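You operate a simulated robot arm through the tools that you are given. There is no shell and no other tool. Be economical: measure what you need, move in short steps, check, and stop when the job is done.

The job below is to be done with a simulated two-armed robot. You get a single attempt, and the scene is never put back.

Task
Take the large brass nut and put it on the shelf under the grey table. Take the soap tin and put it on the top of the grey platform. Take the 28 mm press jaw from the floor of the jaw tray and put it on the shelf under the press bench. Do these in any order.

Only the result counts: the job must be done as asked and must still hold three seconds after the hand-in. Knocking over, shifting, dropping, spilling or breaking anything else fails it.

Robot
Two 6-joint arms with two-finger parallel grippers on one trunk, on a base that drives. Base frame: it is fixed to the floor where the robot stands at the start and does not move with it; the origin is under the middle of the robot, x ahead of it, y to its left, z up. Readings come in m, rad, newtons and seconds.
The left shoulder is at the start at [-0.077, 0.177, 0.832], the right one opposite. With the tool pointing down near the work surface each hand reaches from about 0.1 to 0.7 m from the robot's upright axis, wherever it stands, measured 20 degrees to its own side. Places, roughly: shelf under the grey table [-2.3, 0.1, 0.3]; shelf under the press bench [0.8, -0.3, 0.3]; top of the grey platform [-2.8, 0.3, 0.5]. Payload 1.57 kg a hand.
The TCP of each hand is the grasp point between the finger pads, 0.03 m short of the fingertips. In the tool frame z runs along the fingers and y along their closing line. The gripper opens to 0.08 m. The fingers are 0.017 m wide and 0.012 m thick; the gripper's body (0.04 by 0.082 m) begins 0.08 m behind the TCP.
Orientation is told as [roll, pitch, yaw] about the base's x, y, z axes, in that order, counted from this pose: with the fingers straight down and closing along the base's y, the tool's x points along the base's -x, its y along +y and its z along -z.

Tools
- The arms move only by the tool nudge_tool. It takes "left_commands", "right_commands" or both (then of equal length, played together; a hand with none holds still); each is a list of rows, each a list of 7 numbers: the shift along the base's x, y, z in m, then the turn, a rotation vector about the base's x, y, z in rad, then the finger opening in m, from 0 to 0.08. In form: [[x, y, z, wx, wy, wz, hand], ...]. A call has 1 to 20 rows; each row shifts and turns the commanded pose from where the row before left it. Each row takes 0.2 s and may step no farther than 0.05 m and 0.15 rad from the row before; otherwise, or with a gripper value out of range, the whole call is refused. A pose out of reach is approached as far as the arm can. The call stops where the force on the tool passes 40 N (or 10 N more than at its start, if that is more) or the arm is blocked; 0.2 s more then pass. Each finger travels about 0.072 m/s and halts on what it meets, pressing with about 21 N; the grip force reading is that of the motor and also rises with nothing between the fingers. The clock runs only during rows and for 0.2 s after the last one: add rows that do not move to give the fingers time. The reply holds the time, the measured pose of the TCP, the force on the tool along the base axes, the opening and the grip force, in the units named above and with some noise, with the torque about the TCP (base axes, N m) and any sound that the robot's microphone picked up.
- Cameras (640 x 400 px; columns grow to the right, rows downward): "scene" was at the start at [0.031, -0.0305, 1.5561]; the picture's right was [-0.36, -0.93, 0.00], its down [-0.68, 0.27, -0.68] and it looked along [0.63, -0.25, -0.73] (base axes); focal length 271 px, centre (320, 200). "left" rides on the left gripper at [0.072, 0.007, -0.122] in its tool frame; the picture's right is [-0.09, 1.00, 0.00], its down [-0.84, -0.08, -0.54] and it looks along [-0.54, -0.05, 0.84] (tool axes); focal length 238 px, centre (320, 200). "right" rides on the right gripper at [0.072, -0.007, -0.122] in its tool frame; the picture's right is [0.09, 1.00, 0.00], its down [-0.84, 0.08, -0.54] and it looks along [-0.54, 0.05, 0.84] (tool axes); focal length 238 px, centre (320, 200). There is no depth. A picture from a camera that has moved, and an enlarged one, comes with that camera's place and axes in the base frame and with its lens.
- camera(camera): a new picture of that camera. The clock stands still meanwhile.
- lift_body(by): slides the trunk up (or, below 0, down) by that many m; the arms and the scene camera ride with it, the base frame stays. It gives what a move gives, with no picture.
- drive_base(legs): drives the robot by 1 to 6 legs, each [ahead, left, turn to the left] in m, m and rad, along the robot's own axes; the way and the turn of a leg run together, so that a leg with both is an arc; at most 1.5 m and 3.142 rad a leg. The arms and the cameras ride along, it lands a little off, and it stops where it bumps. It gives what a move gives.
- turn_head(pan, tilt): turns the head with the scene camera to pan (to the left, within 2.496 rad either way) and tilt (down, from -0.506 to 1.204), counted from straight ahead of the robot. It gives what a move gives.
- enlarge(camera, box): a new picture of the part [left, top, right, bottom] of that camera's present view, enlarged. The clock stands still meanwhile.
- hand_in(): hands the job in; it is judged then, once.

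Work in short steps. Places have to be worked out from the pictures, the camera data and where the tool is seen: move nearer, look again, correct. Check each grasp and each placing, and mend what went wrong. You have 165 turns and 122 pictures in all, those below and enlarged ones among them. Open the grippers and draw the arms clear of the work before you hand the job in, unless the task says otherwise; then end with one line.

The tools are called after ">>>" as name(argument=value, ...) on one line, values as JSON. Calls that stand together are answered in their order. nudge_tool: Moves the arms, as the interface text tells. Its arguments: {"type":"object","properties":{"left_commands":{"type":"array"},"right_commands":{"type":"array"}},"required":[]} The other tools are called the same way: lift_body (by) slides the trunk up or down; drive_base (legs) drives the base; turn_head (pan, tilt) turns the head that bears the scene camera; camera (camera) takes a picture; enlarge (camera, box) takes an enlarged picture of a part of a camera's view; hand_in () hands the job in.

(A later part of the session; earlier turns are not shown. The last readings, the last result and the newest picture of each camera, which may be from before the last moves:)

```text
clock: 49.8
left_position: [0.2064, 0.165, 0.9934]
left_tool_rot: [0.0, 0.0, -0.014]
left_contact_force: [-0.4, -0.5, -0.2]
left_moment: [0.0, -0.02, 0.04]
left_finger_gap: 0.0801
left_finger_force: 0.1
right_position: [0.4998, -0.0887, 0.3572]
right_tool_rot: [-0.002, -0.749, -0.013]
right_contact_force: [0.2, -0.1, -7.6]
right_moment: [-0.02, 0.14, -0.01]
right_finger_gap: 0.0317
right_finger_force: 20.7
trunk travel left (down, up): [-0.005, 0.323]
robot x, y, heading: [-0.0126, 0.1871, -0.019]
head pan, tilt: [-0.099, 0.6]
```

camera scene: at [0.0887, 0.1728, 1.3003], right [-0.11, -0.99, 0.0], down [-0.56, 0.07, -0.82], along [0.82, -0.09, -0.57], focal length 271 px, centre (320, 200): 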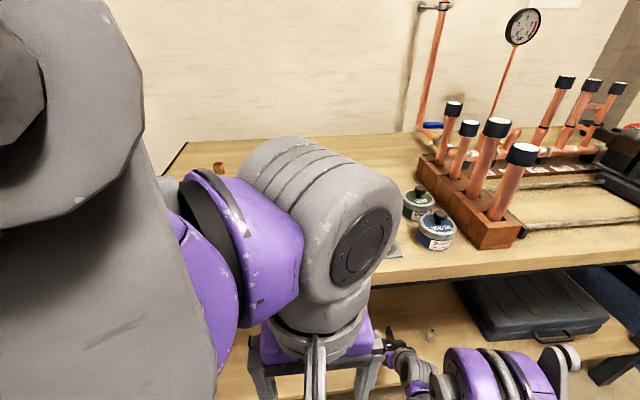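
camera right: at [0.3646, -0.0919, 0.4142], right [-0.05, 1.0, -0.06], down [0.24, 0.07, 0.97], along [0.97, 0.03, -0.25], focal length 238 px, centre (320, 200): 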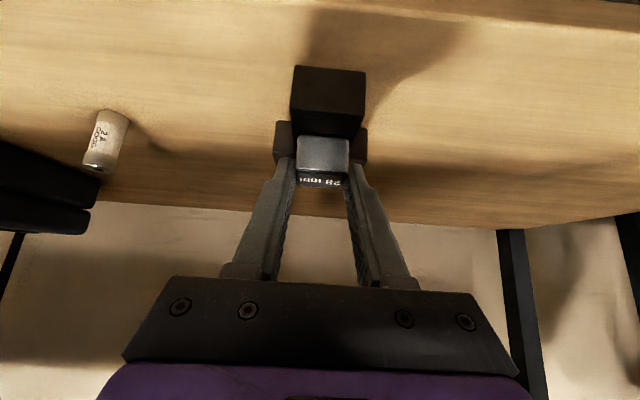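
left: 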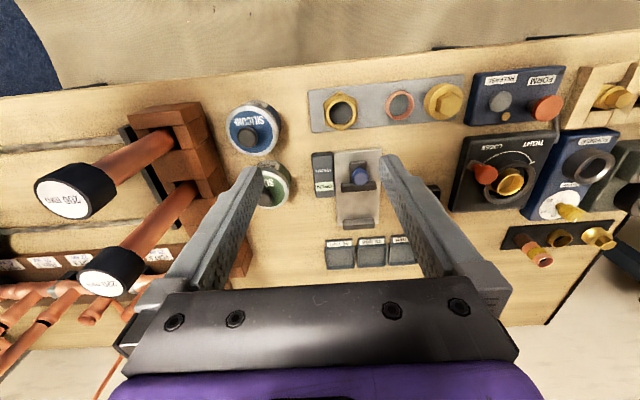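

>>> nudge_tool(right_commands=[[0, 0, -0.003, 0, 0, 0, 0.02], [0, 0, -0.003, 0, 0, 0, 0.02], [0, 0, -0.003, 0, 0, 0, 0.02]])

>>> enlarge(camera="right", box=[240, 0, 400, 120])

```text
clock: 50.6
left_position: [0.2051, 0.1651, 0.9913]
left_tool_rot: [0.0, 0.0, -0.018]
left_contact_force: [-0.2, 0.3, -0.4]
left_moment: [0.01, 0.0, -0.01]
left_finger_gap: 0.08
left_finger_force: 0.1
right_position: [0.4999, -0.0883, 0.3474]
right_tool_rot: [-0.001, -0.748, -0.014]
right_contact_force: [0.1, -0.6, -6.3]
right_moment: [0.02, 0.1, -0.03]
right_finger_gap: 0.0317
right_finger_force: 20.8
trunk travel left (down, up): [-0.005, 0.323]
robot x, y, heading: [-0.0081, 0.1839, -0.015]
head pan, tilt: [-0.099, 0.6]
```

```text
3.33 times, centred on (320, 60) of right
camera zoom: at [0.3641, -0.0917, 0.3892], right [-0.05, 1.0, -0.06], down [0.24, 0.07, 0.97], along [0.97, 0.03, -0.25], focal length 794 px, centre (320, 667)
```

zoom: 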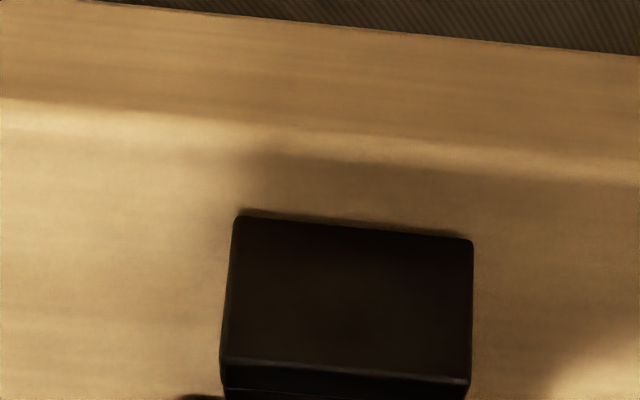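

The shelf's front edge is only ~2 cm before the jaw's tail, so I lift 1 cm and move 6 cm deeper, then come down finely.

>>> nudge_tool(right_commands=[[0, 0, 0.01, 0, 0, 0, 0.02], [0.03, 0, 0, 0, 0, 0, 0.02], [0.03, 0, 0, 0, 0, 0, 0.02], [0, 0, -0.006, 0, 0, 0, 0.02], [0, 0, -0.004, 0, 0, 0, 0.02], [0, 0, -0.003, 0, 0, 0, 0.02], [0, 0, 0, 0, 0, 0, 0.02]])

>>> enlarge(camera="right", box=[240, 0, 400, 120])

```text
clock: 52.2
left_position: [0.2042, 0.1645, 0.9926]
left_tool_rot: [0.002, 0.0, -0.015]
left_contact_force: [-0.2, -0.5, 0.0]
left_moment: [0.0, 0.02, -0.01]
left_finger_gap: 0.08
left_finger_force: 0.1
right_position: [0.5605, -0.0893, 0.346]
right_tool_rot: [-0.004, -0.754, -0.014]
right_contact_force: [5.2, 0.5, 15.6]
right_moment: [0.2, -0.42, 0.25]
right_finger_gap: 0.0319
right_finger_force: 20.8
trunk travel left (down, up): [-0.005, 0.323]
robot x, y, heading: [-0.0111, 0.1841, -0.016]
head pan, tilt: [-0.099, 0.6]
```

```text
3.33 times, centred on (320, 60) of right
camera zoom: at [0.4249, -0.0916, 0.387], right [-0.05, 1.0, -0.07], down [0.24, 0.08, 0.97], along [0.97, 0.03, -0.24], focal length 794 px, centre (320, 667)
```

zoom: 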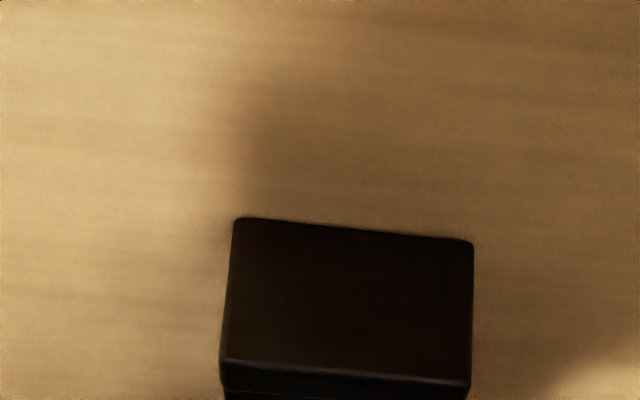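

Contact: the shelf now pushes up (+15.6 N). I release and back the fingers out along the tool direction.

>>> nudge_tool(right_commands=[[0, 0, 0, 0, 0, 0, 0.04], [0, 0, 0, 0, 0, 0, 0.05], [-0.01, 0, 0.011, 0, 0, 0, 0.05], [-0.02, 0, 0.022, 0, 0, 0, 0.05], [-0.025, 0, 0.025, 0, 0, 0, 0.05], [-0.03, 0, 0.02, 0, 0, 0, 0.06]])

>>> camera(camera="right")

```text
clock: 53.6
left_position: [0.2043, 0.1638, 0.9932]
left_tool_rot: [0.001, 0.0, -0.015]
left_contact_force: [-0.6, -0.3, -0.1]
left_moment: [-0.02, 0.04, 0.03]
left_finger_gap: 0.0802
left_finger_force: 0.1
right_position: [0.4758, -0.0885, 0.4235]
right_tool_rot: [-0.001, -0.75, -0.016]
right_contact_force: [0.5, 0.5, 0.0]
right_moment: [0.0, 0.0, 0.0]
right_finger_gap: 0.0603
right_finger_force: 0.1
trunk travel left (down, up): [-0.005, 0.323]
robot x, y, heading: [-0.0055, 0.1835, -0.019]
head pan, tilt: [-0.099, 0.6]
```

```text
82 pictures are left
camera right: at [0.3388, -0.0919, 0.4647], right [-0.05, 1.0, -0.06], down [0.24, 0.08, 0.97], along [0.97, 0.03, -0.25], focal length 238 px, centre (320, 200)
```

right: 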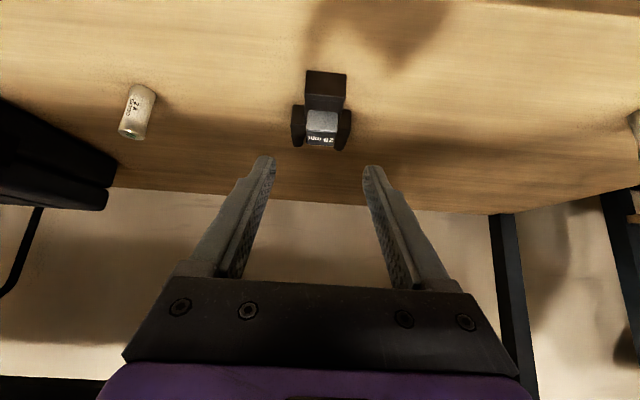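

The 28 mm jaw stands upright on the shelf. I back out, raise the right hand and the trunk again, and look at the bench front for nut and soap tin.

>>> drive_base(legs=[[-0.42, 0, 0], [0, -0.19, 0.01]])

>>> lift_body(by=0.3)

>>> nudge_tool(right_commands=[[-0.01, 0, 0.045, 0, 0.15, 0, 0.08], [-0.01, 0, 0.045, 0, 0.15, 0, 0.08], [-0.01, 0, 0.045, 0, 0.15, 0, 0.08], [-0.01, 0, 0.045, 0, 0.15, 0, 0.08], [0, -0.02, 0.045, 0, 0.15, 0, 0.08], [0, -0.02, 0.045, 0, 0, 0, 0.08], [0, -0.02, 0.045, 0, 0, 0, 0.08], [0, -0.02, 0.045, 0, 0, 0, 0.08], [0, -0.02, 0.045, 0, 0, 0, 0.08], [0, -0.02, 0.045, 0, 0, 0, 0.08]])

>>> turn_head(pan=0.0, tilt=0.6)

>>> camera(camera="scene")

```text
clock: 58.1
left_position: [-0.2149, -0.0221, 0.9933]
left_tool_rot: [0.001, 0.0, -0.007]
left_contact_force: [-0.1, 0.0, 0.4]
left_moment: [0.0, -0.03, -0.01]
left_finger_gap: 0.08
left_finger_force: 0.1
right_position: [0.0575, -0.2717, 0.4247]
right_tool_rot: [0.0, -0.751, -0.006]
right_contact_force: [0.3, 0.1, 0.1]
right_moment: [0.0, 0.0, 0.0]
right_finger_gap: 0.0601
right_finger_force: 0.1
trunk travel left (down, up): [-0.005, 0.323]
robot x, y, heading: [-0.4278, -0.0045, -0.007]
head pan, tilt: [-0.099, 0.6]
```

```text
clock: 61.1
left_position: [-0.2159, -0.0222, 1.2933]
left_tool_rot: [0.001, 0.0, -0.007]
left_contact_force: [0.2, 0.2, 0.5]
left_moment: [-0.02, -0.02, -0.01]
left_finger_gap: 0.08
left_finger_force: 0.0
right_position: [0.0927, -0.2716, 0.7546]
right_tool_rot: [-0.001, -0.793, -0.007]
right_contact_force: [0.0, -0.1, 0.1]
right_moment: [-0.01, 0.0, -0.03]
right_finger_gap: 0.06
right_finger_force: 0.0
trunk travel left (down, up): [-0.305, 0.023]
robot x, y, heading: [-0.4342, -0.0016, -0.009]
head pan, tilt: [-0.099, 0.6]
```

```text
clock: 63.3
left_position: [-0.2148, -0.0206, 1.2922]
left_tool_rot: [0.001, 0.001, -0.008]
left_contact_force: [0.8, -0.3, -0.8]
left_moment: [0.01, 0.0, -0.02]
left_finger_gap: 0.0804
left_finger_force: 0.0
right_position: [0.0541, -0.3908, 1.2029]
right_tool_rot: [-0.007, -0.043, -0.003]
right_contact_force: [0.5, 0.7, -0.5]
right_moment: [-0.02, 0.0, 0.04]
right_finger_gap: 0.0799
right_finger_force: 0.1
trunk travel left (down, up): [-0.305, 0.023]
robot x, y, heading: [-0.4283, -0.0012, -0.008]
head pan, tilt: [-0.099, 0.6]
```

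```text
clock: 64.0
left_position: [-0.2154, -0.0209, 1.2933]
left_tool_rot: [0.0, -0.001, -0.007]
left_contact_force: [0.6, -0.1, 0.6]
left_moment: [0.01, 0.02, 0.02]
left_finger_gap: 0.0802
left_finger_force: 0.0
right_position: [0.0533, -0.39, 1.2026]
right_tool_rot: [-0.005, -0.047, -0.004]
right_contact_force: [0.5, 0.5, 0.3]
right_moment: [-0.01, -0.04, -0.02]
right_finger_gap: 0.0798
right_finger_force: 0.1
trunk travel left (down, up): [-0.305, 0.023]
robot x, y, heading: [-0.4298, -0.0024, -0.008]
head pan, tilt: [0.0, 0.6]
```

```text
81 pictures are left
camera scene: at [-0.3837, -0.0045, 1.6083], right [-0.01, -1.0, 0.0], down [-0.56, 0.0, -0.83], along [0.83, -0.01, -0.56], focal length 271 px, centre (320, 200)
```

scene: 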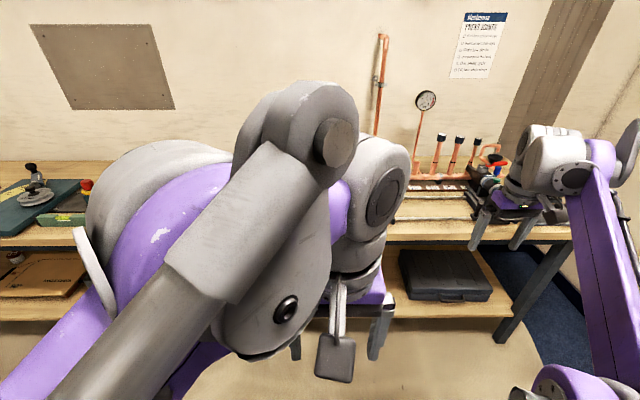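

I straighten and retract the right hand a bit, then drive forward to the bench and use the left hand's camera on nut and tins.

>>> nudge_tool(right_commands=[[-0.04, 0, 0.02, 0, 0.045, 0, 0.08], [-0.04, 0, 0.02, 0, 0, 0, 0.08], [-0.03, 0, 0, 0, 0, 0, 0.08]])

>>> drive_base(legs=[[0.41, 0, 0]])

>>> nudge_tool(left_commands=[[0.04, 0, -0.01, 0, 0, 0, 0.08], [0.04, 0, -0.02, 0, 0, 0, 0.08], [0.04, 0, -0.02, 0, 0, 0, 0.08], [0.04, 0, -0.02, 0, 0, 0, 0.08], [0, 0, 0, 0, 0, 0, 0.08]])

>>> camera(camera="left")

>>> turn_head(pan=-0.3, tilt=0.8)

>>> camera(camera="scene")

```text
clock: 64.8
left_position: [-0.2147, -0.0221, 1.2921]
left_tool_rot: [-0.001, -0.001, -0.007]
left_contact_force: [-0.4, -0.3, -0.3]
left_moment: [0.02, 0.0, 0.02]
left_finger_gap: 0.08
left_finger_force: 0.0
right_position: [-0.0575, -0.3911, 1.2445]
right_tool_rot: [-0.007, 0.0, -0.003]
right_contact_force: [0.1, -0.5, 0.2]
right_moment: [0.02, -0.03, 0.01]
right_finger_gap: 0.0801
right_finger_force: 0.0
trunk travel left (down, up): [-0.305, 0.023]
robot x, y, heading: [-0.4226, -0.0041, -0.008]
head pan, tilt: [0.0, 0.6]
```

```text
clock: 67.3
left_position: [0.1919, -0.0249, 1.2933]
left_tool_rot: [-0.002, 0.001, -0.01]
left_contact_force: [0.2, -0.5, 0.5]
left_moment: [0.0, -0.02, -0.01]
left_finger_gap: 0.0799
left_finger_force: 0.1
right_position: [0.3496, -0.3955, 1.2454]
right_tool_rot: [-0.007, 0.001, -0.008]
right_contact_force: [0.1, -0.8, 0.5]
right_moment: [-0.01, 0.0, -0.02]
right_finger_gap: 0.08
right_finger_force: 0.1
trunk travel left (down, up): [-0.305, 0.023]
robot x, y, heading: [-0.0224, -0.005, -0.009]
head pan, tilt: [0.0, 0.6]
```

```text
clock: 68.5
left_position: [0.3531, -0.0272, 1.2233]
left_tool_rot: [-0.001, 0.0, -0.01]
left_contact_force: [-0.7, 1.2, 0.0]
left_moment: [0.02, -0.07, -0.01]
left_finger_gap: 0.0799
left_finger_force: 0.0
right_position: [0.3485, -0.3949, 1.2452]
right_tool_rot: [-0.008, -0.001, -0.008]
right_contact_force: [0.3, 0.2, 0.3]
right_moment: [0.0, 0.01, -0.02]
right_finger_gap: 0.0797
right_finger_force: 0.0
trunk travel left (down, up): [-0.305, 0.023]
robot x, y, heading: [-0.0197, -0.0061, -0.01]
head pan, tilt: [0.0, 0.6]
```

```text
80 pictures are left
camera left: at [0.2809, -0.0183, 1.3455], right [0.1, 0.99, 0.0], down [0.84, -0.09, 0.54], along [0.54, -0.06, -0.84], focal length 238 px, centre (320, 200)
```

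left: 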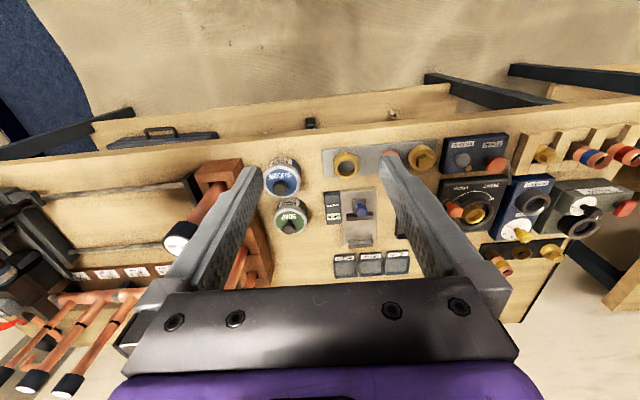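

```text
clock: 69.3
left_position: [0.3526, -0.0263, 1.2233]
left_tool_rot: [0.003, 0.001, -0.01]
left_contact_force: [0.0, -0.3, 0.5]
left_moment: [0.02, 0.01, 0.03]
left_finger_gap: 0.0801
left_finger_force: 0.1
right_position: [0.3505, -0.3966, 1.2453]
right_tool_rot: [-0.007, -0.001, -0.007]
right_contact_force: [-0.1, 0.3, -0.3]
right_moment: [0.02, -0.01, 0.02]
right_finger_gap: 0.0801
right_finger_force: 0.1
trunk travel left (down, up): [-0.305, 0.023]
robot x, y, heading: [-0.0224, -0.0029, -0.009]
head pan, tilt: [-0.3, 0.799]
```

```text
79 pictures are left
camera scene: at [0.0117, -0.0318, 1.5915], right [-0.3, -0.95, 0.0], down [-0.68, 0.22, -0.7], along [0.66, -0.21, -0.72], focal length 271 px, centre (320, 200)
```

scene: 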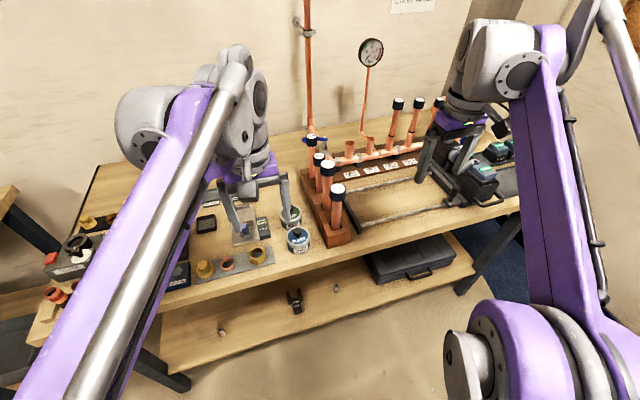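

I enlarge both views on the nut plate and tins to triangulate.

>>> enlarge(camera="left", box=[240, 120, 440, 250])

>>> enlarge(camera="scene", box=[170, 180, 350, 295])

```text
3.08 times, centred on (340, 185) of left
camera zoom: at [0.2815, -0.0187, 1.3456], right [0.1, 0.99, 0.0], down [0.84, -0.09, 0.54], along [0.54, -0.06, -0.84], focal length 733 px, centre (258, 246)
```

zoom: 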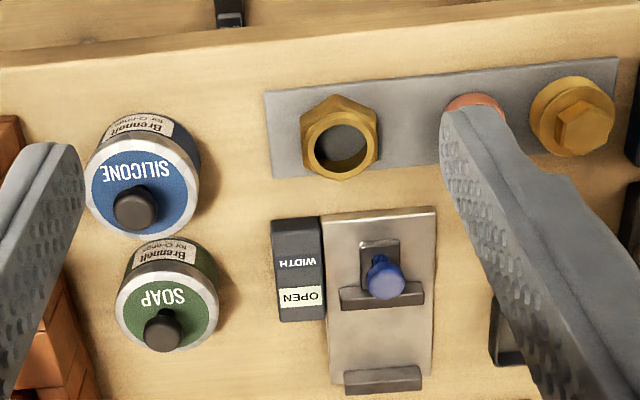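

```text
3.48 times, centred on (260, 238) of scene
camera zoom: at [0.0117, -0.0318, 1.5915], right [-0.3, -0.95, 0.0], down [-0.68, 0.22, -0.7], along [0.66, -0.21, -0.72], focal length 942 px, centre (529, 70)
```

zoom: 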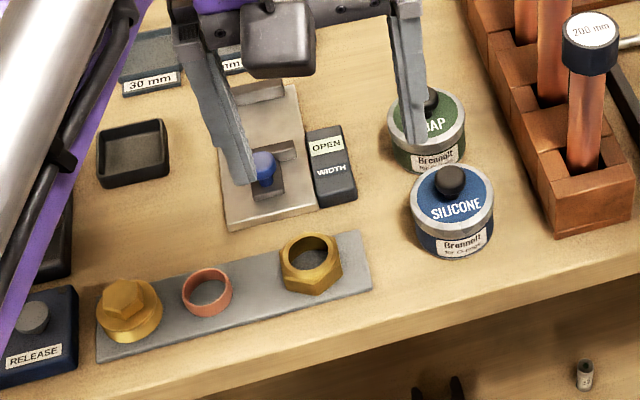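

Nut centre ≈(0.483, 0.012), top z≈0.91, flats facing ±y (~0.048 across) – good for closing along y. I pitch the left hand 43° and go to a stand-off.

>>> nudge_tool(left_commands=[[0.007, 0.0075, -0.042, 0, -0.15, 0, 0.065], [0.007, 0.0075, -0.042, 0, -0.15, 0, 0.065], [0.007, 0.0075, -0.042, 0, -0.15, 0, 0.065], [0.007, 0.0075, -0.042, 0, -0.15, 0, 0.065], [0.007, 0.0075, -0.042, 0, -0.15, 0, 0.065], [0, 0, 0, 0, 0, 0.01, 0.065]])

>>> enlarge(camera="left", box=[200, 20, 440, 200])

>>> enlarge(camera="scene", box=[170, 180, 350, 295])

```text
clock: 70.7
left_position: [0.386, 0.012, 1.0118]
left_tool_rot: [0.009, -0.751, -0.003]
left_contact_force: [0.7, 0.0, -0.8]
left_moment: [-0.01, 0.01, 0.01]
left_finger_gap: 0.0649
left_finger_force: 0.2
right_position: [0.3495, -0.3949, 1.2453]
right_tool_rot: [-0.006, -0.001, -0.007]
right_contact_force: [0.4, 0.2, 0.1]
right_moment: [0.03, -0.03, 0.0]
right_finger_gap: 0.0801
right_finger_force: 0.0
trunk travel left (down, up): [-0.305, 0.023]
robot x, y, heading: [-0.0187, -0.0084, -0.01]
head pan, tilt: [-0.3, 0.799]
```

```text
2.22 times, centred on (320, 110) of left
camera zoom: at [0.2512, 0.0188, 1.0525], right [0.06, 1.0, 0.07], down [0.24, -0.08, 0.97], along [0.97, -0.05, -0.25], focal length 530 px, centre (320, 400)
```

zoom: 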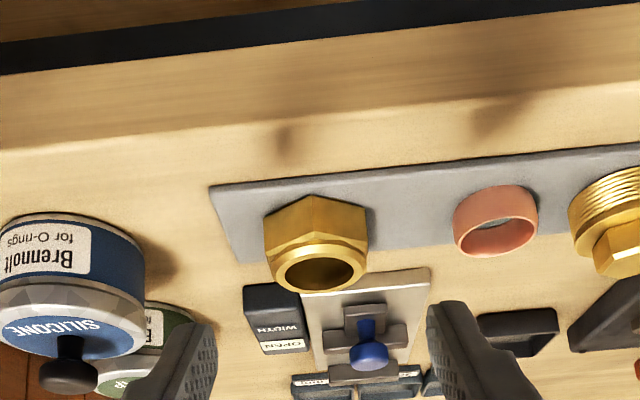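

```text
3.48 times, centred on (260, 238) of scene
camera zoom: at [0.0115, -0.0317, 1.5915], right [-0.3, -0.95, 0.0], down [-0.68, 0.22, -0.7], along [0.66, -0.21, -0.72], focal length 942 px, centre (529, 70)
```

zoom: 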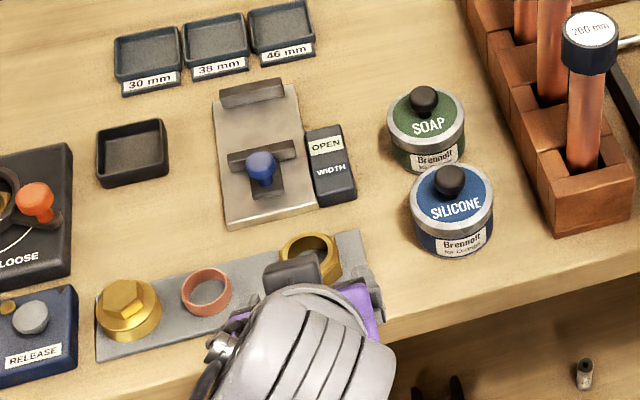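

Refined: nut centre ≈(0.473, 0.011), top ≈0.93, base ≈0.908. I advance most of the way and look.

>>> nudge_tool(left_commands=[[0.022, 0, -0.022, 0, 0, 0, 0.065], [0.022, 0, -0.022, 0, 0, 0, 0.065], [0.018, -0.001, -0.018, 0, 0, 0, 0.065], [0, 0, 0, 0, 0, 0, 0.065]])

>>> enlarge(camera="left", box=[200, 60, 440, 240])

```text
clock: 71.7
left_position: [0.4479, 0.0117, 0.9493]
left_tool_rot: [0.009, -0.75, -0.001]
left_contact_force: [0.2, -0.4, -0.5]
left_moment: [0.02, -0.01, -0.01]
left_finger_gap: 0.0651
left_finger_force: 0.1
right_position: [0.3495, -0.3953, 1.2457]
right_tool_rot: [-0.008, 0.002, -0.007]
right_contact_force: [-0.3, 0.4, 0.4]
right_moment: [-0.06, -0.04, -0.01]
right_finger_gap: 0.0799
right_finger_force: 0.0
trunk travel left (down, up): [-0.305, 0.023]
robot x, y, heading: [-0.0168, -0.0055, -0.006]
head pan, tilt: [-0.3, 0.799]
```

```text
2.22 times, centred on (320, 150) of left
camera zoom: at [0.3126, 0.0187, 0.9915], right [0.06, 1.0, 0.07], down [0.24, -0.08, 0.97], along [0.97, -0.05, -0.25], focal length 530 px, centre (320, 311)
```

zoom: 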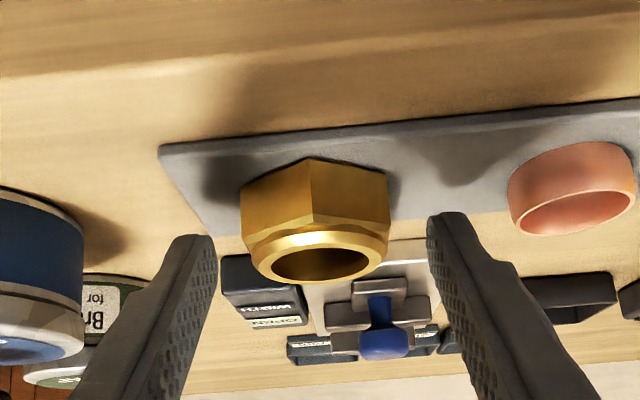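

Nut spans z≈0.911–0.934. I make the last step in (tips just above the plate) and close.

>>> nudge_tool(left_commands=[[0.012, -0.001, -0.008, 0, 0, 0, 0.065], [0, 0, 0, 0, 0, 0, 0.05], [0, 0, 0, 0, 0, 0, 0.035], [0, 0, 0, 0, 0, 0, 0.03], [0, 0, 0, 0, 0, 0, 0.03]])

>>> enlarge(camera="left", box=[200, 60, 440, 240])

```text
clock: 72.9
left_position: [0.4603, 0.0118, 0.9409]
left_tool_rot: [0.009, -0.748, -0.002]
left_contact_force: [0.4, 0.7, -0.6]
left_moment: [0.04, 0.01, -0.01]
left_finger_gap: 0.0514
left_finger_force: 20.9
right_position: [0.3507, -0.3955, 1.2449]
right_tool_rot: [-0.007, 0.001, -0.009]
right_contact_force: [-0.1, 0.3, -0.2]
right_moment: [0.0, -0.04, 0.0]
right_finger_gap: 0.08
right_finger_force: 0.0
trunk travel left (down, up): [-0.305, 0.023]
robot x, y, heading: [-0.0224, -0.0097, -0.013]
head pan, tilt: [-0.3, 0.799]
```

```text
2.22 times, centred on (320, 150) of left
camera zoom: at [0.3252, 0.0179, 0.9839], right [0.06, 1.0, 0.07], down [0.24, -0.08, 0.97], along [0.97, -0.05, -0.25], focal length 530 px, centre (320, 311)
```

zoom: 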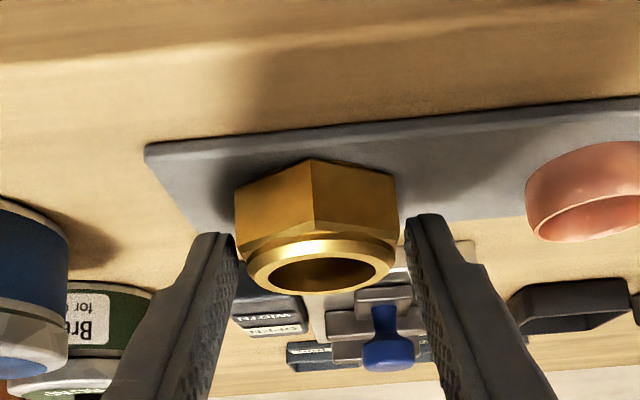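

Gap 0.051 with full grip force. I lift slightly and see whether the nut comes along.

>>> nudge_tool(left_commands=[[0, 0, 0, 0, 0, 0, 0.03], [0, 0, 0.006, 0, 0, 0, 0.03], [0, 0, 0.01, 0, 0, 0, 0.03], [0, 0, 0, 0, 0, 0, 0.03]])

>>> camera(camera="left")

```text
clock: 73.9
left_position: [0.4603, 0.0111, 0.9583]
left_tool_rot: [0.008, -0.748, -0.004]
left_contact_force: [-0.2, 0.2, -1.3]
left_moment: [0.04, 0.05, 0.01]
left_finger_gap: 0.0516
left_finger_force: 20.6
right_position: [0.3502, -0.396, 1.2443]
right_tool_rot: [-0.007, -0.001, -0.008]
right_contact_force: [-0.1, 0.0, 0.3]
right_moment: [0.03, -0.02, 0.0]
right_finger_gap: 0.0801
right_finger_force: 0.1
trunk travel left (down, up): [-0.305, 0.023]
robot x, y, heading: [-0.0226, -0.0078, -0.008]
head pan, tilt: [-0.3, 0.799]
```

```text
72 pictures are left
camera left: at [0.325, 0.0174, 0.9992], right [0.06, 1.0, 0.07], down [0.24, -0.08, 0.97], along [0.97, -0.05, -0.25], focal length 238 px, centre (320, 200)
```

left: 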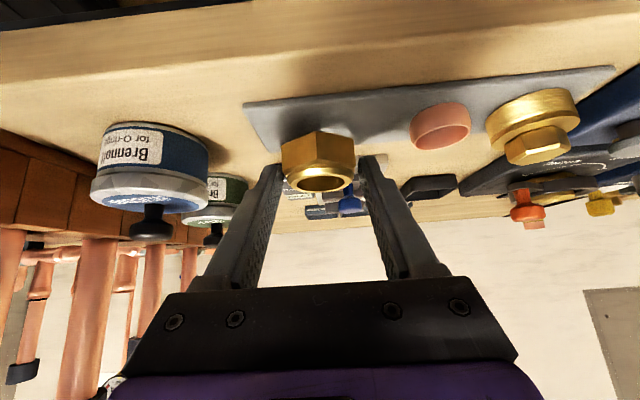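

The nut came along. I lift it high and draw it back and to the left, out of the way of the tin.

>>> nudge_tool(left_commands=[[0, 0, 0.03, 0, 0, 0, 0.03], [-0.01, 0, 0.04, 0, 0, 0, 0.03], [-0.02, 0.02, 0.04, 0, 0, 0, 0.03], [-0.03, 0.03, 0.03, 0, 0, 0, 0.03], [-0.03, 0.03, 0.02, 0, 0, 0, 0.03], [-0.03, 0.03, 0.02, 0, 0, 0, 0.03], [0, 0.03, 0, 0, 0, 0, 0.03], [0, 0.02, 0, 0, 0, 0, 0.03]])

>>> camera(camera="left")

>>> camera(camera="scene")

```text
refused: row 4 steps farther than a row can; nothing moved
```

```text
71 pictures are left
camera left: at [0.325, 0.0174, 0.9992], right [0.06, 1.0, 0.07], down [0.24, -0.08, 0.97], along [0.97, -0.05, -0.25], focal length 238 px, centre (320, 200)
```

left: 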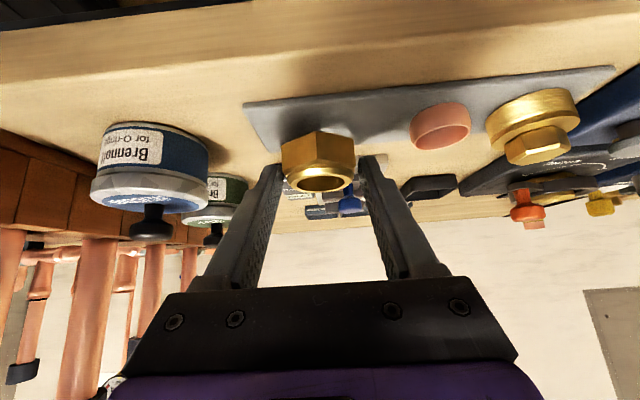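

```text
70 pictures are left
camera scene: at [0.0118, -0.0318, 1.5914], right [-0.3, -0.95, 0.0], down [-0.68, 0.22, -0.7], along [0.66, -0.21, -0.72], focal length 271 px, centre (320, 200)
```

scene: 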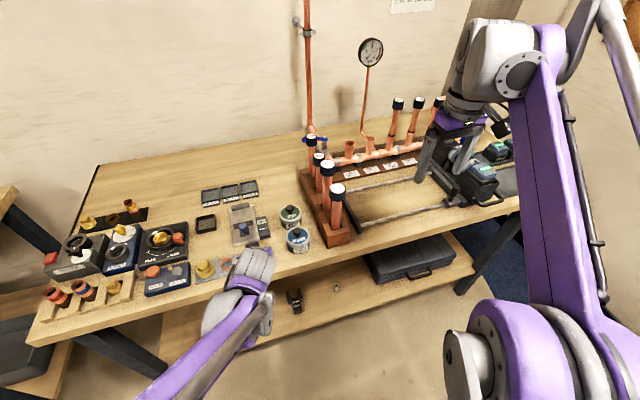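

One row was too long; I repeat with smaller steps.

>>> nudge_tool(left_commands=[[0, 0, 0.03, 0, 0, 0, 0.03], [-0.01, 0, 0.04, 0, 0, 0, 0.03], [-0.02, 0.01, 0.04, 0, 0, 0, 0.03], [-0.03, 0.02, 0.03, 0, 0, 0, 0.03], [-0.03, 0.03, 0.02, 0, 0, 0, 0.03], [-0.03, 0.03, 0.01, 0, 0, 0, 0.03], [-0.02, 0.03, 0, 0, 0, 0, 0.03], [0, 0.03, 0, 0, 0, 0, 0.03]])

>>> camera(camera="left")

```text
clock: 75.7
left_position: [0.3198, 0.16, 1.127]
left_tool_rot: [0.008, -0.749, -0.005]
left_contact_force: [-0.1, 0.2, -1.0]
left_moment: [0.02, 0.01, -0.02]
left_finger_gap: 0.0516
left_finger_force: 20.9
right_position: [0.3502, -0.3961, 1.2454]
right_tool_rot: [-0.007, -0.001, -0.007]
right_contact_force: [0.0, 0.1, 0.2]
right_moment: [0.06, 0.02, 0.0]
right_finger_gap: 0.0803
right_finger_force: 0.3
trunk travel left (down, up): [-0.305, 0.023]
robot x, y, heading: [-0.023, -0.0068, -0.006]
head pan, tilt: [-0.3, 0.799]
```

```text
69 pictures are left
camera left: at [0.1846, 0.1672, 1.1683], right [0.07, 1.0, 0.07], down [0.24, -0.08, 0.97], along [0.97, -0.05, -0.25], focal length 238 px, centre (320, 200)
```

left: 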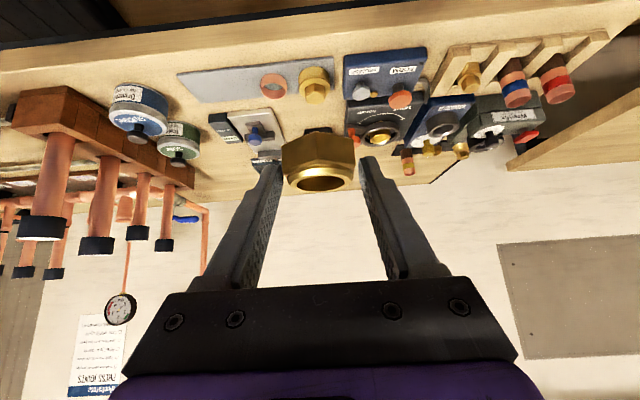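

Nut secure. Pipe tops are ≈1.10 high at y≈-0.23, so I carry the right hand at z≈1.25 over to a spot before the soap tin and look.

>>> nudge_tool(right_commands=[[0.018, 0.04, 0.003, 0, 0, 0, 0.08], [0.018, 0.04, 0.003, 0, 0, 0, 0.08], [0.018, 0.04, 0.003, 0, 0, 0, 0.06], [0.018, 0.04, 0.003, 0, 0, 0, 0.06], [0.018, 0.04, 0.003, 0, 0, 0, 0.06], [0.018, 0.04, 0, 0, 0, 0, 0.06], [0.018, 0.04, 0, 0, 0, 0, 0.06], [0, 0, 0, 0, 0, 0, 0.06]])

>>> camera(camera="right")

>>> enlarge(camera="scene", box=[220, 160, 380, 270])

```text
clock: 77.5
left_position: [0.3205, 0.1599, 1.128]
left_tool_rot: [0.009, -0.752, -0.004]
left_contact_force: [-0.4, 0.2, -0.2]
left_moment: [0.02, 0.0, 0.0]
left_finger_gap: 0.0517
left_finger_force: 21.1
right_position: [0.4744, -0.1166, 1.2607]
right_tool_rot: [-0.006, 0.0, -0.008]
right_contact_force: [-0.1, 0.9, -0.5]
right_moment: [0.05, 0.0, 0.02]
right_finger_gap: 0.0601
right_finger_force: 0.0
trunk travel left (down, up): [-0.305, 0.023]
robot x, y, heading: [-0.0239, -0.0037, -0.006]
head pan, tilt: [-0.3, 0.799]
```

```text
68 pictures are left
camera right: at [0.4015, -0.1203, 1.3832], right [-0.09, 1.0, -0.01], down [0.84, 0.07, 0.54], along [0.54, 0.04, -0.84], focal length 238 px, centre (320, 200)
```

right: 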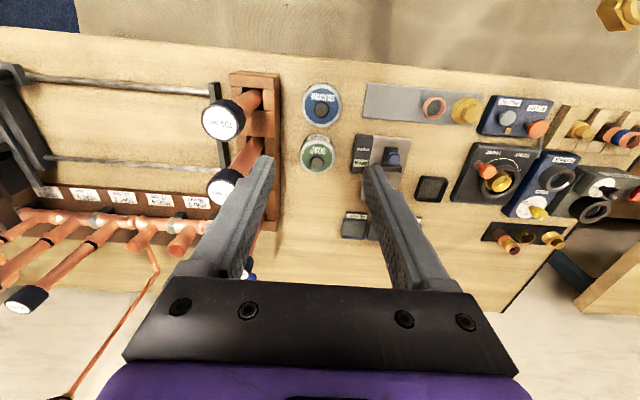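

```text
3.64 times, centred on (300, 215) of scene
camera zoom: at [0.0109, -0.0326, 1.5914], right [-0.3, -0.95, 0.0], down [-0.68, 0.22, -0.7], along [0.66, -0.21, -0.72], focal length 985 px, centre (393, 146)
```

zoom: 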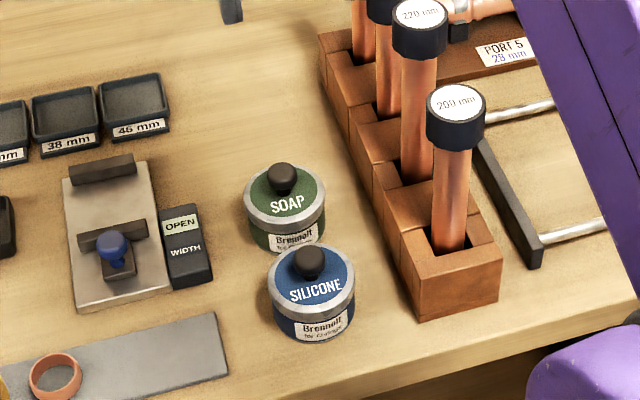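

Soap knob triangulates to ≈(0.584, -0.112, 0.958). I come above it at z≈1.06 with the fingers half open and look again.

>>> nudge_tool(right_commands=[[0.035, 0.001, -0.03, 0, 0, 0, 0.05], [0.035, 0.001, -0.03, 0, 0, 0, 0.05], [0.03, 0.001, -0.035, 0, 0, 0, 0.05], [0.01, 0.001, -0.045, 0, 0, 0, 0.05], [0, 0, -0.045, 0, 0, 0, 0.05], [0, 0, -0.015, 0, 0, 0, 0.05], [0, 0, 0, 0, 0, 0, 0.05]])

>>> camera(camera="right")

>>> enlarge(camera="scene", box=[220, 120, 380, 260])

```text
clock: 79.1
left_position: [0.319, 0.1609, 1.1264]
left_tool_rot: [0.008, -0.75, -0.003]
left_contact_force: [0.1, 0.5, -0.7]
left_moment: [-0.01, 0.04, 0.01]
left_finger_gap: 0.0515
left_finger_force: 21.4
right_position: [0.5875, -0.1109, 1.0584]
right_tool_rot: [-0.007, 0.0, -0.007]
right_contact_force: [0.1, -0.8, 0.3]
right_moment: [-0.01, -0.06, -0.02]
right_finger_gap: 0.0501
right_finger_force: 0.0
trunk travel left (down, up): [-0.305, 0.023]
robot x, y, heading: [-0.0219, -0.0056, -0.007]
head pan, tilt: [-0.3, 0.799]
```

```text
66 pictures are left
camera right: at [0.5153, -0.1142, 1.1806], right [-0.09, 1.0, -0.01], down [0.84, 0.08, 0.54], along [0.54, 0.04, -0.84], focal length 238 px, centre (320, 200)
```

right: 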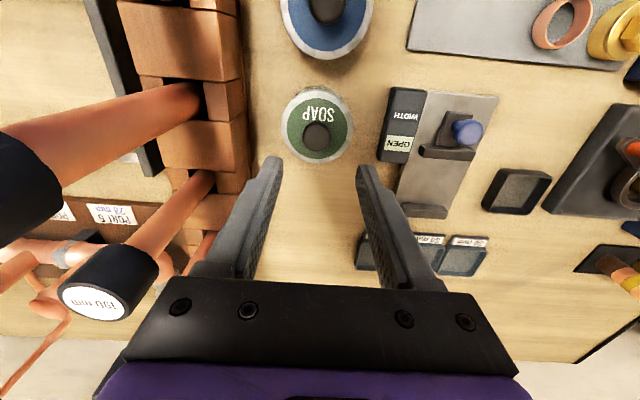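

```text
2.86 times, centred on (300, 190) of scene
camera zoom: at [0.0115, -0.0317, 1.5914], right [-0.3, -0.95, 0.0], down [-0.68, 0.22, -0.7], along [0.66, -0.21, -0.72], focal length 774 px, centre (377, 229)
```

zoom: 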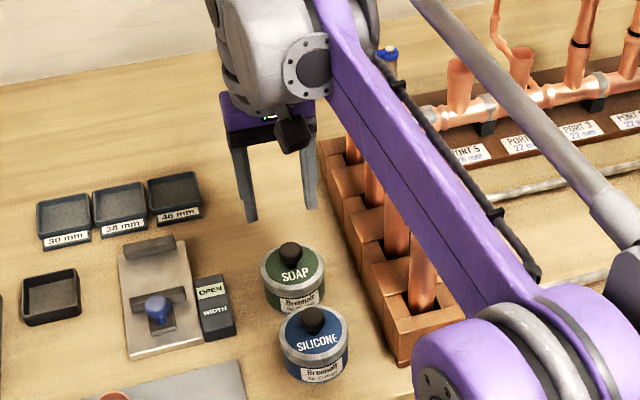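

Knob position confirmed (0.586, -0.113). Before descending I check the clearance between the right forearm and the pipe tops with the left camera.

>>> camera(camera="left")

>>> camera(camera="scene")

```text
64 pictures are left
camera left: at [0.1843, 0.1672, 1.1682], right [0.06, 1.0, 0.07], down [0.24, -0.08, 0.97], along [0.97, -0.05, -0.25], focal length 238 px, centre (320, 200)
```

left: 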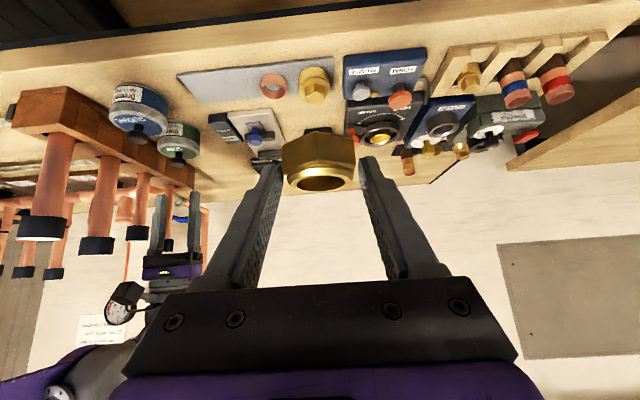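

```text
63 pictures are left
camera scene: at [0.0115, -0.0317, 1.5914], right [-0.3, -0.95, 0.0], down [-0.68, 0.22, -0.7], along [0.66, -0.21, -0.72], focal length 271 px, centre (320, 200)
```

scene: 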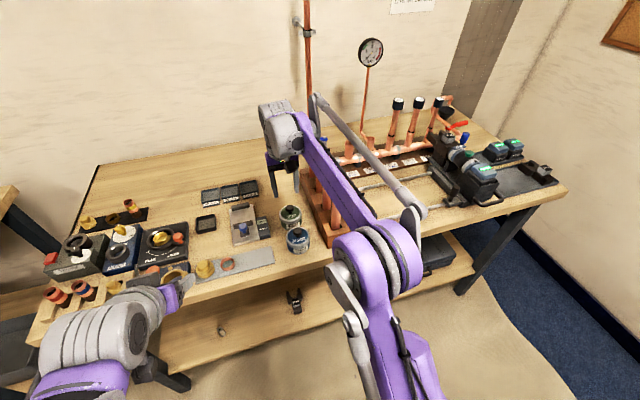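

The forearm is well above the pipes. I descend toward the knob: tips to about z 0.953.

>>> nudge_tool(right_commands=[[-0.001, -0.001, -0.03, 0, 0, 0, 0.05], [-0.001, -0.001, -0.025, 0, 0, 0, 0.05], [0, 0, -0.015, 0, 0, 0, 0.05], [0, 0, 0, 0, 0, 0, 0.05]])

>>> enlarge(camera="right", box=[220, 60, 420, 220])

>>> enlarge(camera="left", box=[80, 80, 280, 240])

>>> enlarge(camera="scene", box=[240, 150, 340, 270])

```text
clock: 80.1
left_position: [0.3197, 0.1604, 1.1265]
left_tool_rot: [0.009, -0.748, -0.003]
left_contact_force: [0.0, 0.1, -1.1]
left_moment: [-0.01, 0.02, -0.01]
left_finger_gap: 0.0516
left_finger_force: 21.3
right_position: [0.584, -0.1139, 0.9896]
right_tool_rot: [-0.008, 0.001, -0.008]
right_contact_force: [0.2, 0.1, 0.2]
right_moment: [0.0, -0.02, -0.02]
right_finger_gap: 0.0499
right_finger_force: 0.1
trunk travel left (down, up): [-0.305, 0.023]
robot x, y, heading: [-0.0234, -0.0066, -0.01]
head pan, tilt: [-0.3, 0.799]
```

```text
2.50 times, centred on (320, 140) of right
camera zoom: at [0.5124, -0.1183, 1.1116], right [-0.09, 1.0, -0.01], down [0.84, 0.08, 0.54], along [0.54, 0.04, -0.84], focal length 596 px, centre (320, 350)
```

zoom: 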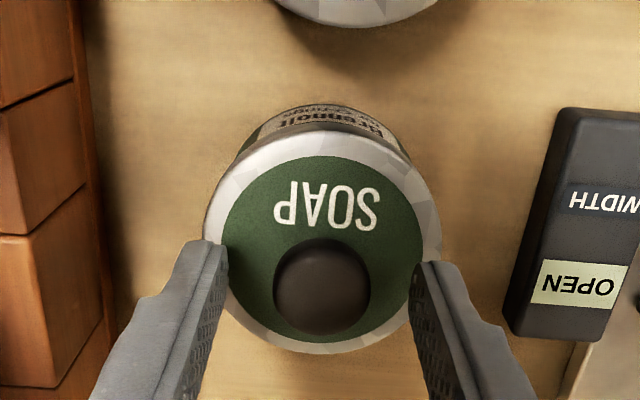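

```text
2.50 times, centred on (180, 160) of left
camera zoom: at [0.1843, 0.1672, 1.1682], right [0.06, 1.0, 0.07], down [0.24, -0.08, 0.97], along [0.97, -0.05, -0.25], focal length 596 px, centre (670, 300)
```

zoom: 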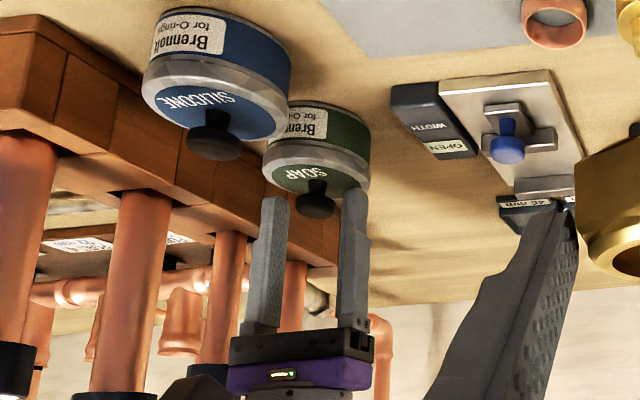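

```text
3.33 times, centred on (290, 210) of scene
camera zoom: at [0.0115, -0.0317, 1.5914], right [-0.3, -0.95, 0.0], down [-0.68, 0.22, -0.7], along [0.66, -0.21, -0.72], focal length 903 px, centre (420, 167)
```

zoom: 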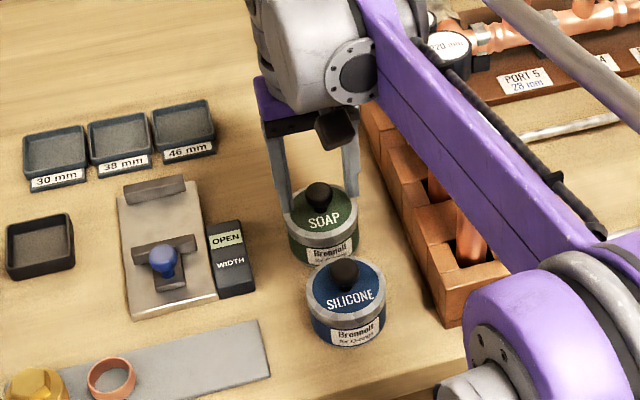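

The knob is centred between the fingers. I go 6 mm lower and close.

>>> nudge_tool(right_commands=[[0, 0, -0.006, 0, 0, 0, 0.05], [0, 0, 0, 0, 0, 0, 0.035], [0, 0, 0, 0, 0, 0, 0.02], [0, 0, 0, 0, 0, 0, 0.01], [0, 0, 0, 0, 0, 0, 0.01], [0, 0, 0, 0, 0, 0, 0.01]])

>>> enlarge(camera="left", box=[120, 100, 240, 220])

```text
clock: 81.5
left_position: [0.3196, 0.1603, 1.1256]
left_tool_rot: [0.009, -0.75, -0.005]
left_contact_force: [-0.7, 0.2, -0.6]
left_moment: [-0.01, 0.01, 0.04]
left_finger_gap: 0.0517
left_finger_force: 20.6
right_position: [0.585, -0.1135, 0.9829]
right_tool_rot: [-0.005, 0.001, -0.007]
right_contact_force: [0.1, -1.1, 0.4]
right_moment: [0.0, 0.0, -0.02]
right_finger_gap: 0.0243
right_finger_force: 21.1
trunk travel left (down, up): [-0.305, 0.023]
robot x, y, heading: [-0.0213, -0.007, -0.01]
head pan, tilt: [-0.3, 0.799]
heard: snap
```

```text
3.33 times, centred on (180, 160) of left
camera zoom: at [0.1844, 0.1672, 1.1682], right [0.06, 1.0, 0.07], down [0.24, -0.08, 0.97], along [0.97, -0.05, -0.25], focal length 794 px, centre (787, 333)
```

zoom: 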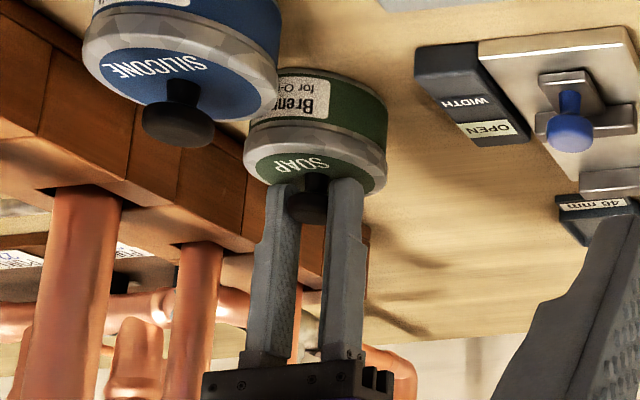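

A snap was heard while closing; the knob might belong to a snap lid. I lift only a few mm and check whether the tin comes along whole.

>>> nudge_tool(right_commands=[[0, 0, 0.004, 0, 0, 0, 0.01], [0, 0, 0.004, 0, 0, 0, 0.01], [0, 0, 0, 0, 0, 0, 0.01]])

>>> enlarge(camera="left", box=[120, 100, 240, 220])

>>> enlarge(camera="right", box=[220, 60, 420, 220])

```text
clock: 82.3
left_position: [0.3191, 0.1604, 1.1273]
left_tool_rot: [0.009, -0.748, -0.004]
left_contact_force: [-0.4, -0.1, -0.6]
left_moment: [0.02, 0.04, -0.02]
left_finger_gap: 0.0515
left_finger_force: 21.2
right_position: [0.5848, -0.1128, 0.9921]
right_tool_rot: [-0.009, 0.001, -0.007]
right_contact_force: [-0.3, -0.2, 0.0]
right_moment: [-0.01, -0.03, 0.0]
right_finger_gap: 0.0241
right_finger_force: 21.3
trunk travel left (down, up): [-0.305, 0.023]
robot x, y, heading: [-0.0207, -0.0066, -0.009]
head pan, tilt: [-0.3, 0.799]
```

```text
3.33 times, centred on (180, 160) of left
camera zoom: at [0.1845, 0.1672, 1.1682], right [0.06, 1.0, 0.07], down [0.24, -0.08, 0.97], along [0.97, -0.05, -0.25], focal length 794 px, centre (787, 333)
```

zoom: 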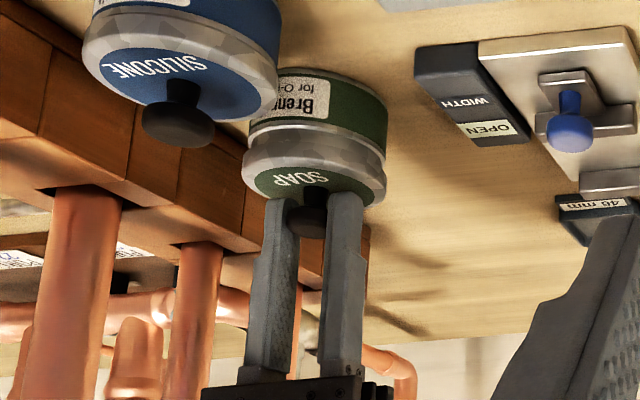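

```text
2.50 times, centred on (320, 140) of right
camera zoom: at [0.5124, -0.1176, 1.1143], right [-0.09, 1.0, -0.01], down [0.84, 0.08, 0.54], along [0.54, 0.04, -0.84], focal length 596 px, centre (320, 350)
```

zoom: 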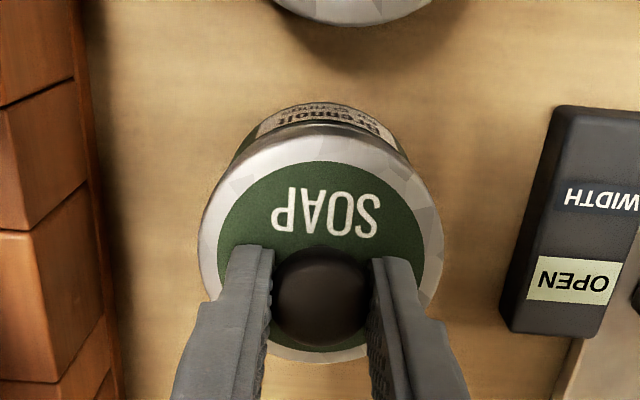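

The lid lifted off the body while the body stayed. I push the lid straight back down until it seats.

>>> nudge_tool(right_commands=[[0, 0, -0.004, 0, 0, 0, 0.01], [0, 0, -0.004, 0, 0, 0, 0.01], [0, 0, -0.003, 0, 0, 0, 0.01], [0, 0, -0.003, 0, 0, 0, 0.01], [0, 0, -0.002, 0, 0, 0, 0.01]])

>>> enlarge(camera="left", box=[120, 100, 240, 220])

```text
clock: 83.5
left_position: [0.319, 0.1613, 1.1277]
left_tool_rot: [0.009, -0.751, -0.001]
left_contact_force: [-0.6, -0.3, -1.5]
left_moment: [-0.01, 0.01, 0.03]
left_finger_gap: 0.0516
left_finger_force: 21.2
right_position: [0.5827, -0.1148, 0.9791]
right_tool_rot: [-0.008, -0.003, -0.007]
right_contact_force: [10.7, 1.6, 38.5]
right_moment: [0.2, -0.22, 0.0]
right_finger_gap: 0.0243
right_finger_force: 20.8
trunk travel left (down, up): [-0.305, 0.023]
robot x, y, heading: [-0.0228, -0.0033, -0.004]
head pan, tilt: [-0.3, 0.799]
heard: snap
```

```text
3.33 times, centred on (180, 160) of left
camera zoom: at [0.183, 0.1679, 1.169], right [0.06, 1.0, 0.07], down [0.24, -0.08, 0.97], along [0.97, -0.05, -0.25], focal length 794 px, centre (787, 333)
```

zoom: 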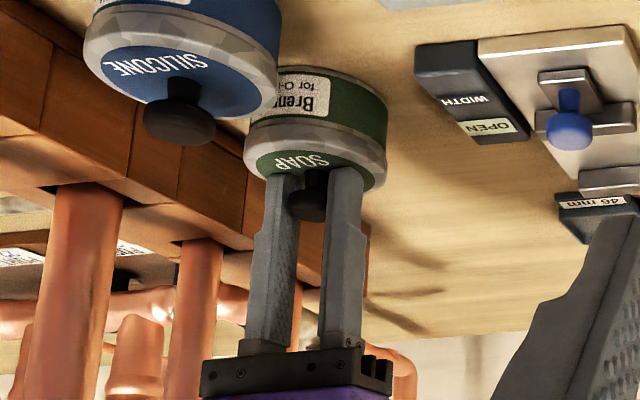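

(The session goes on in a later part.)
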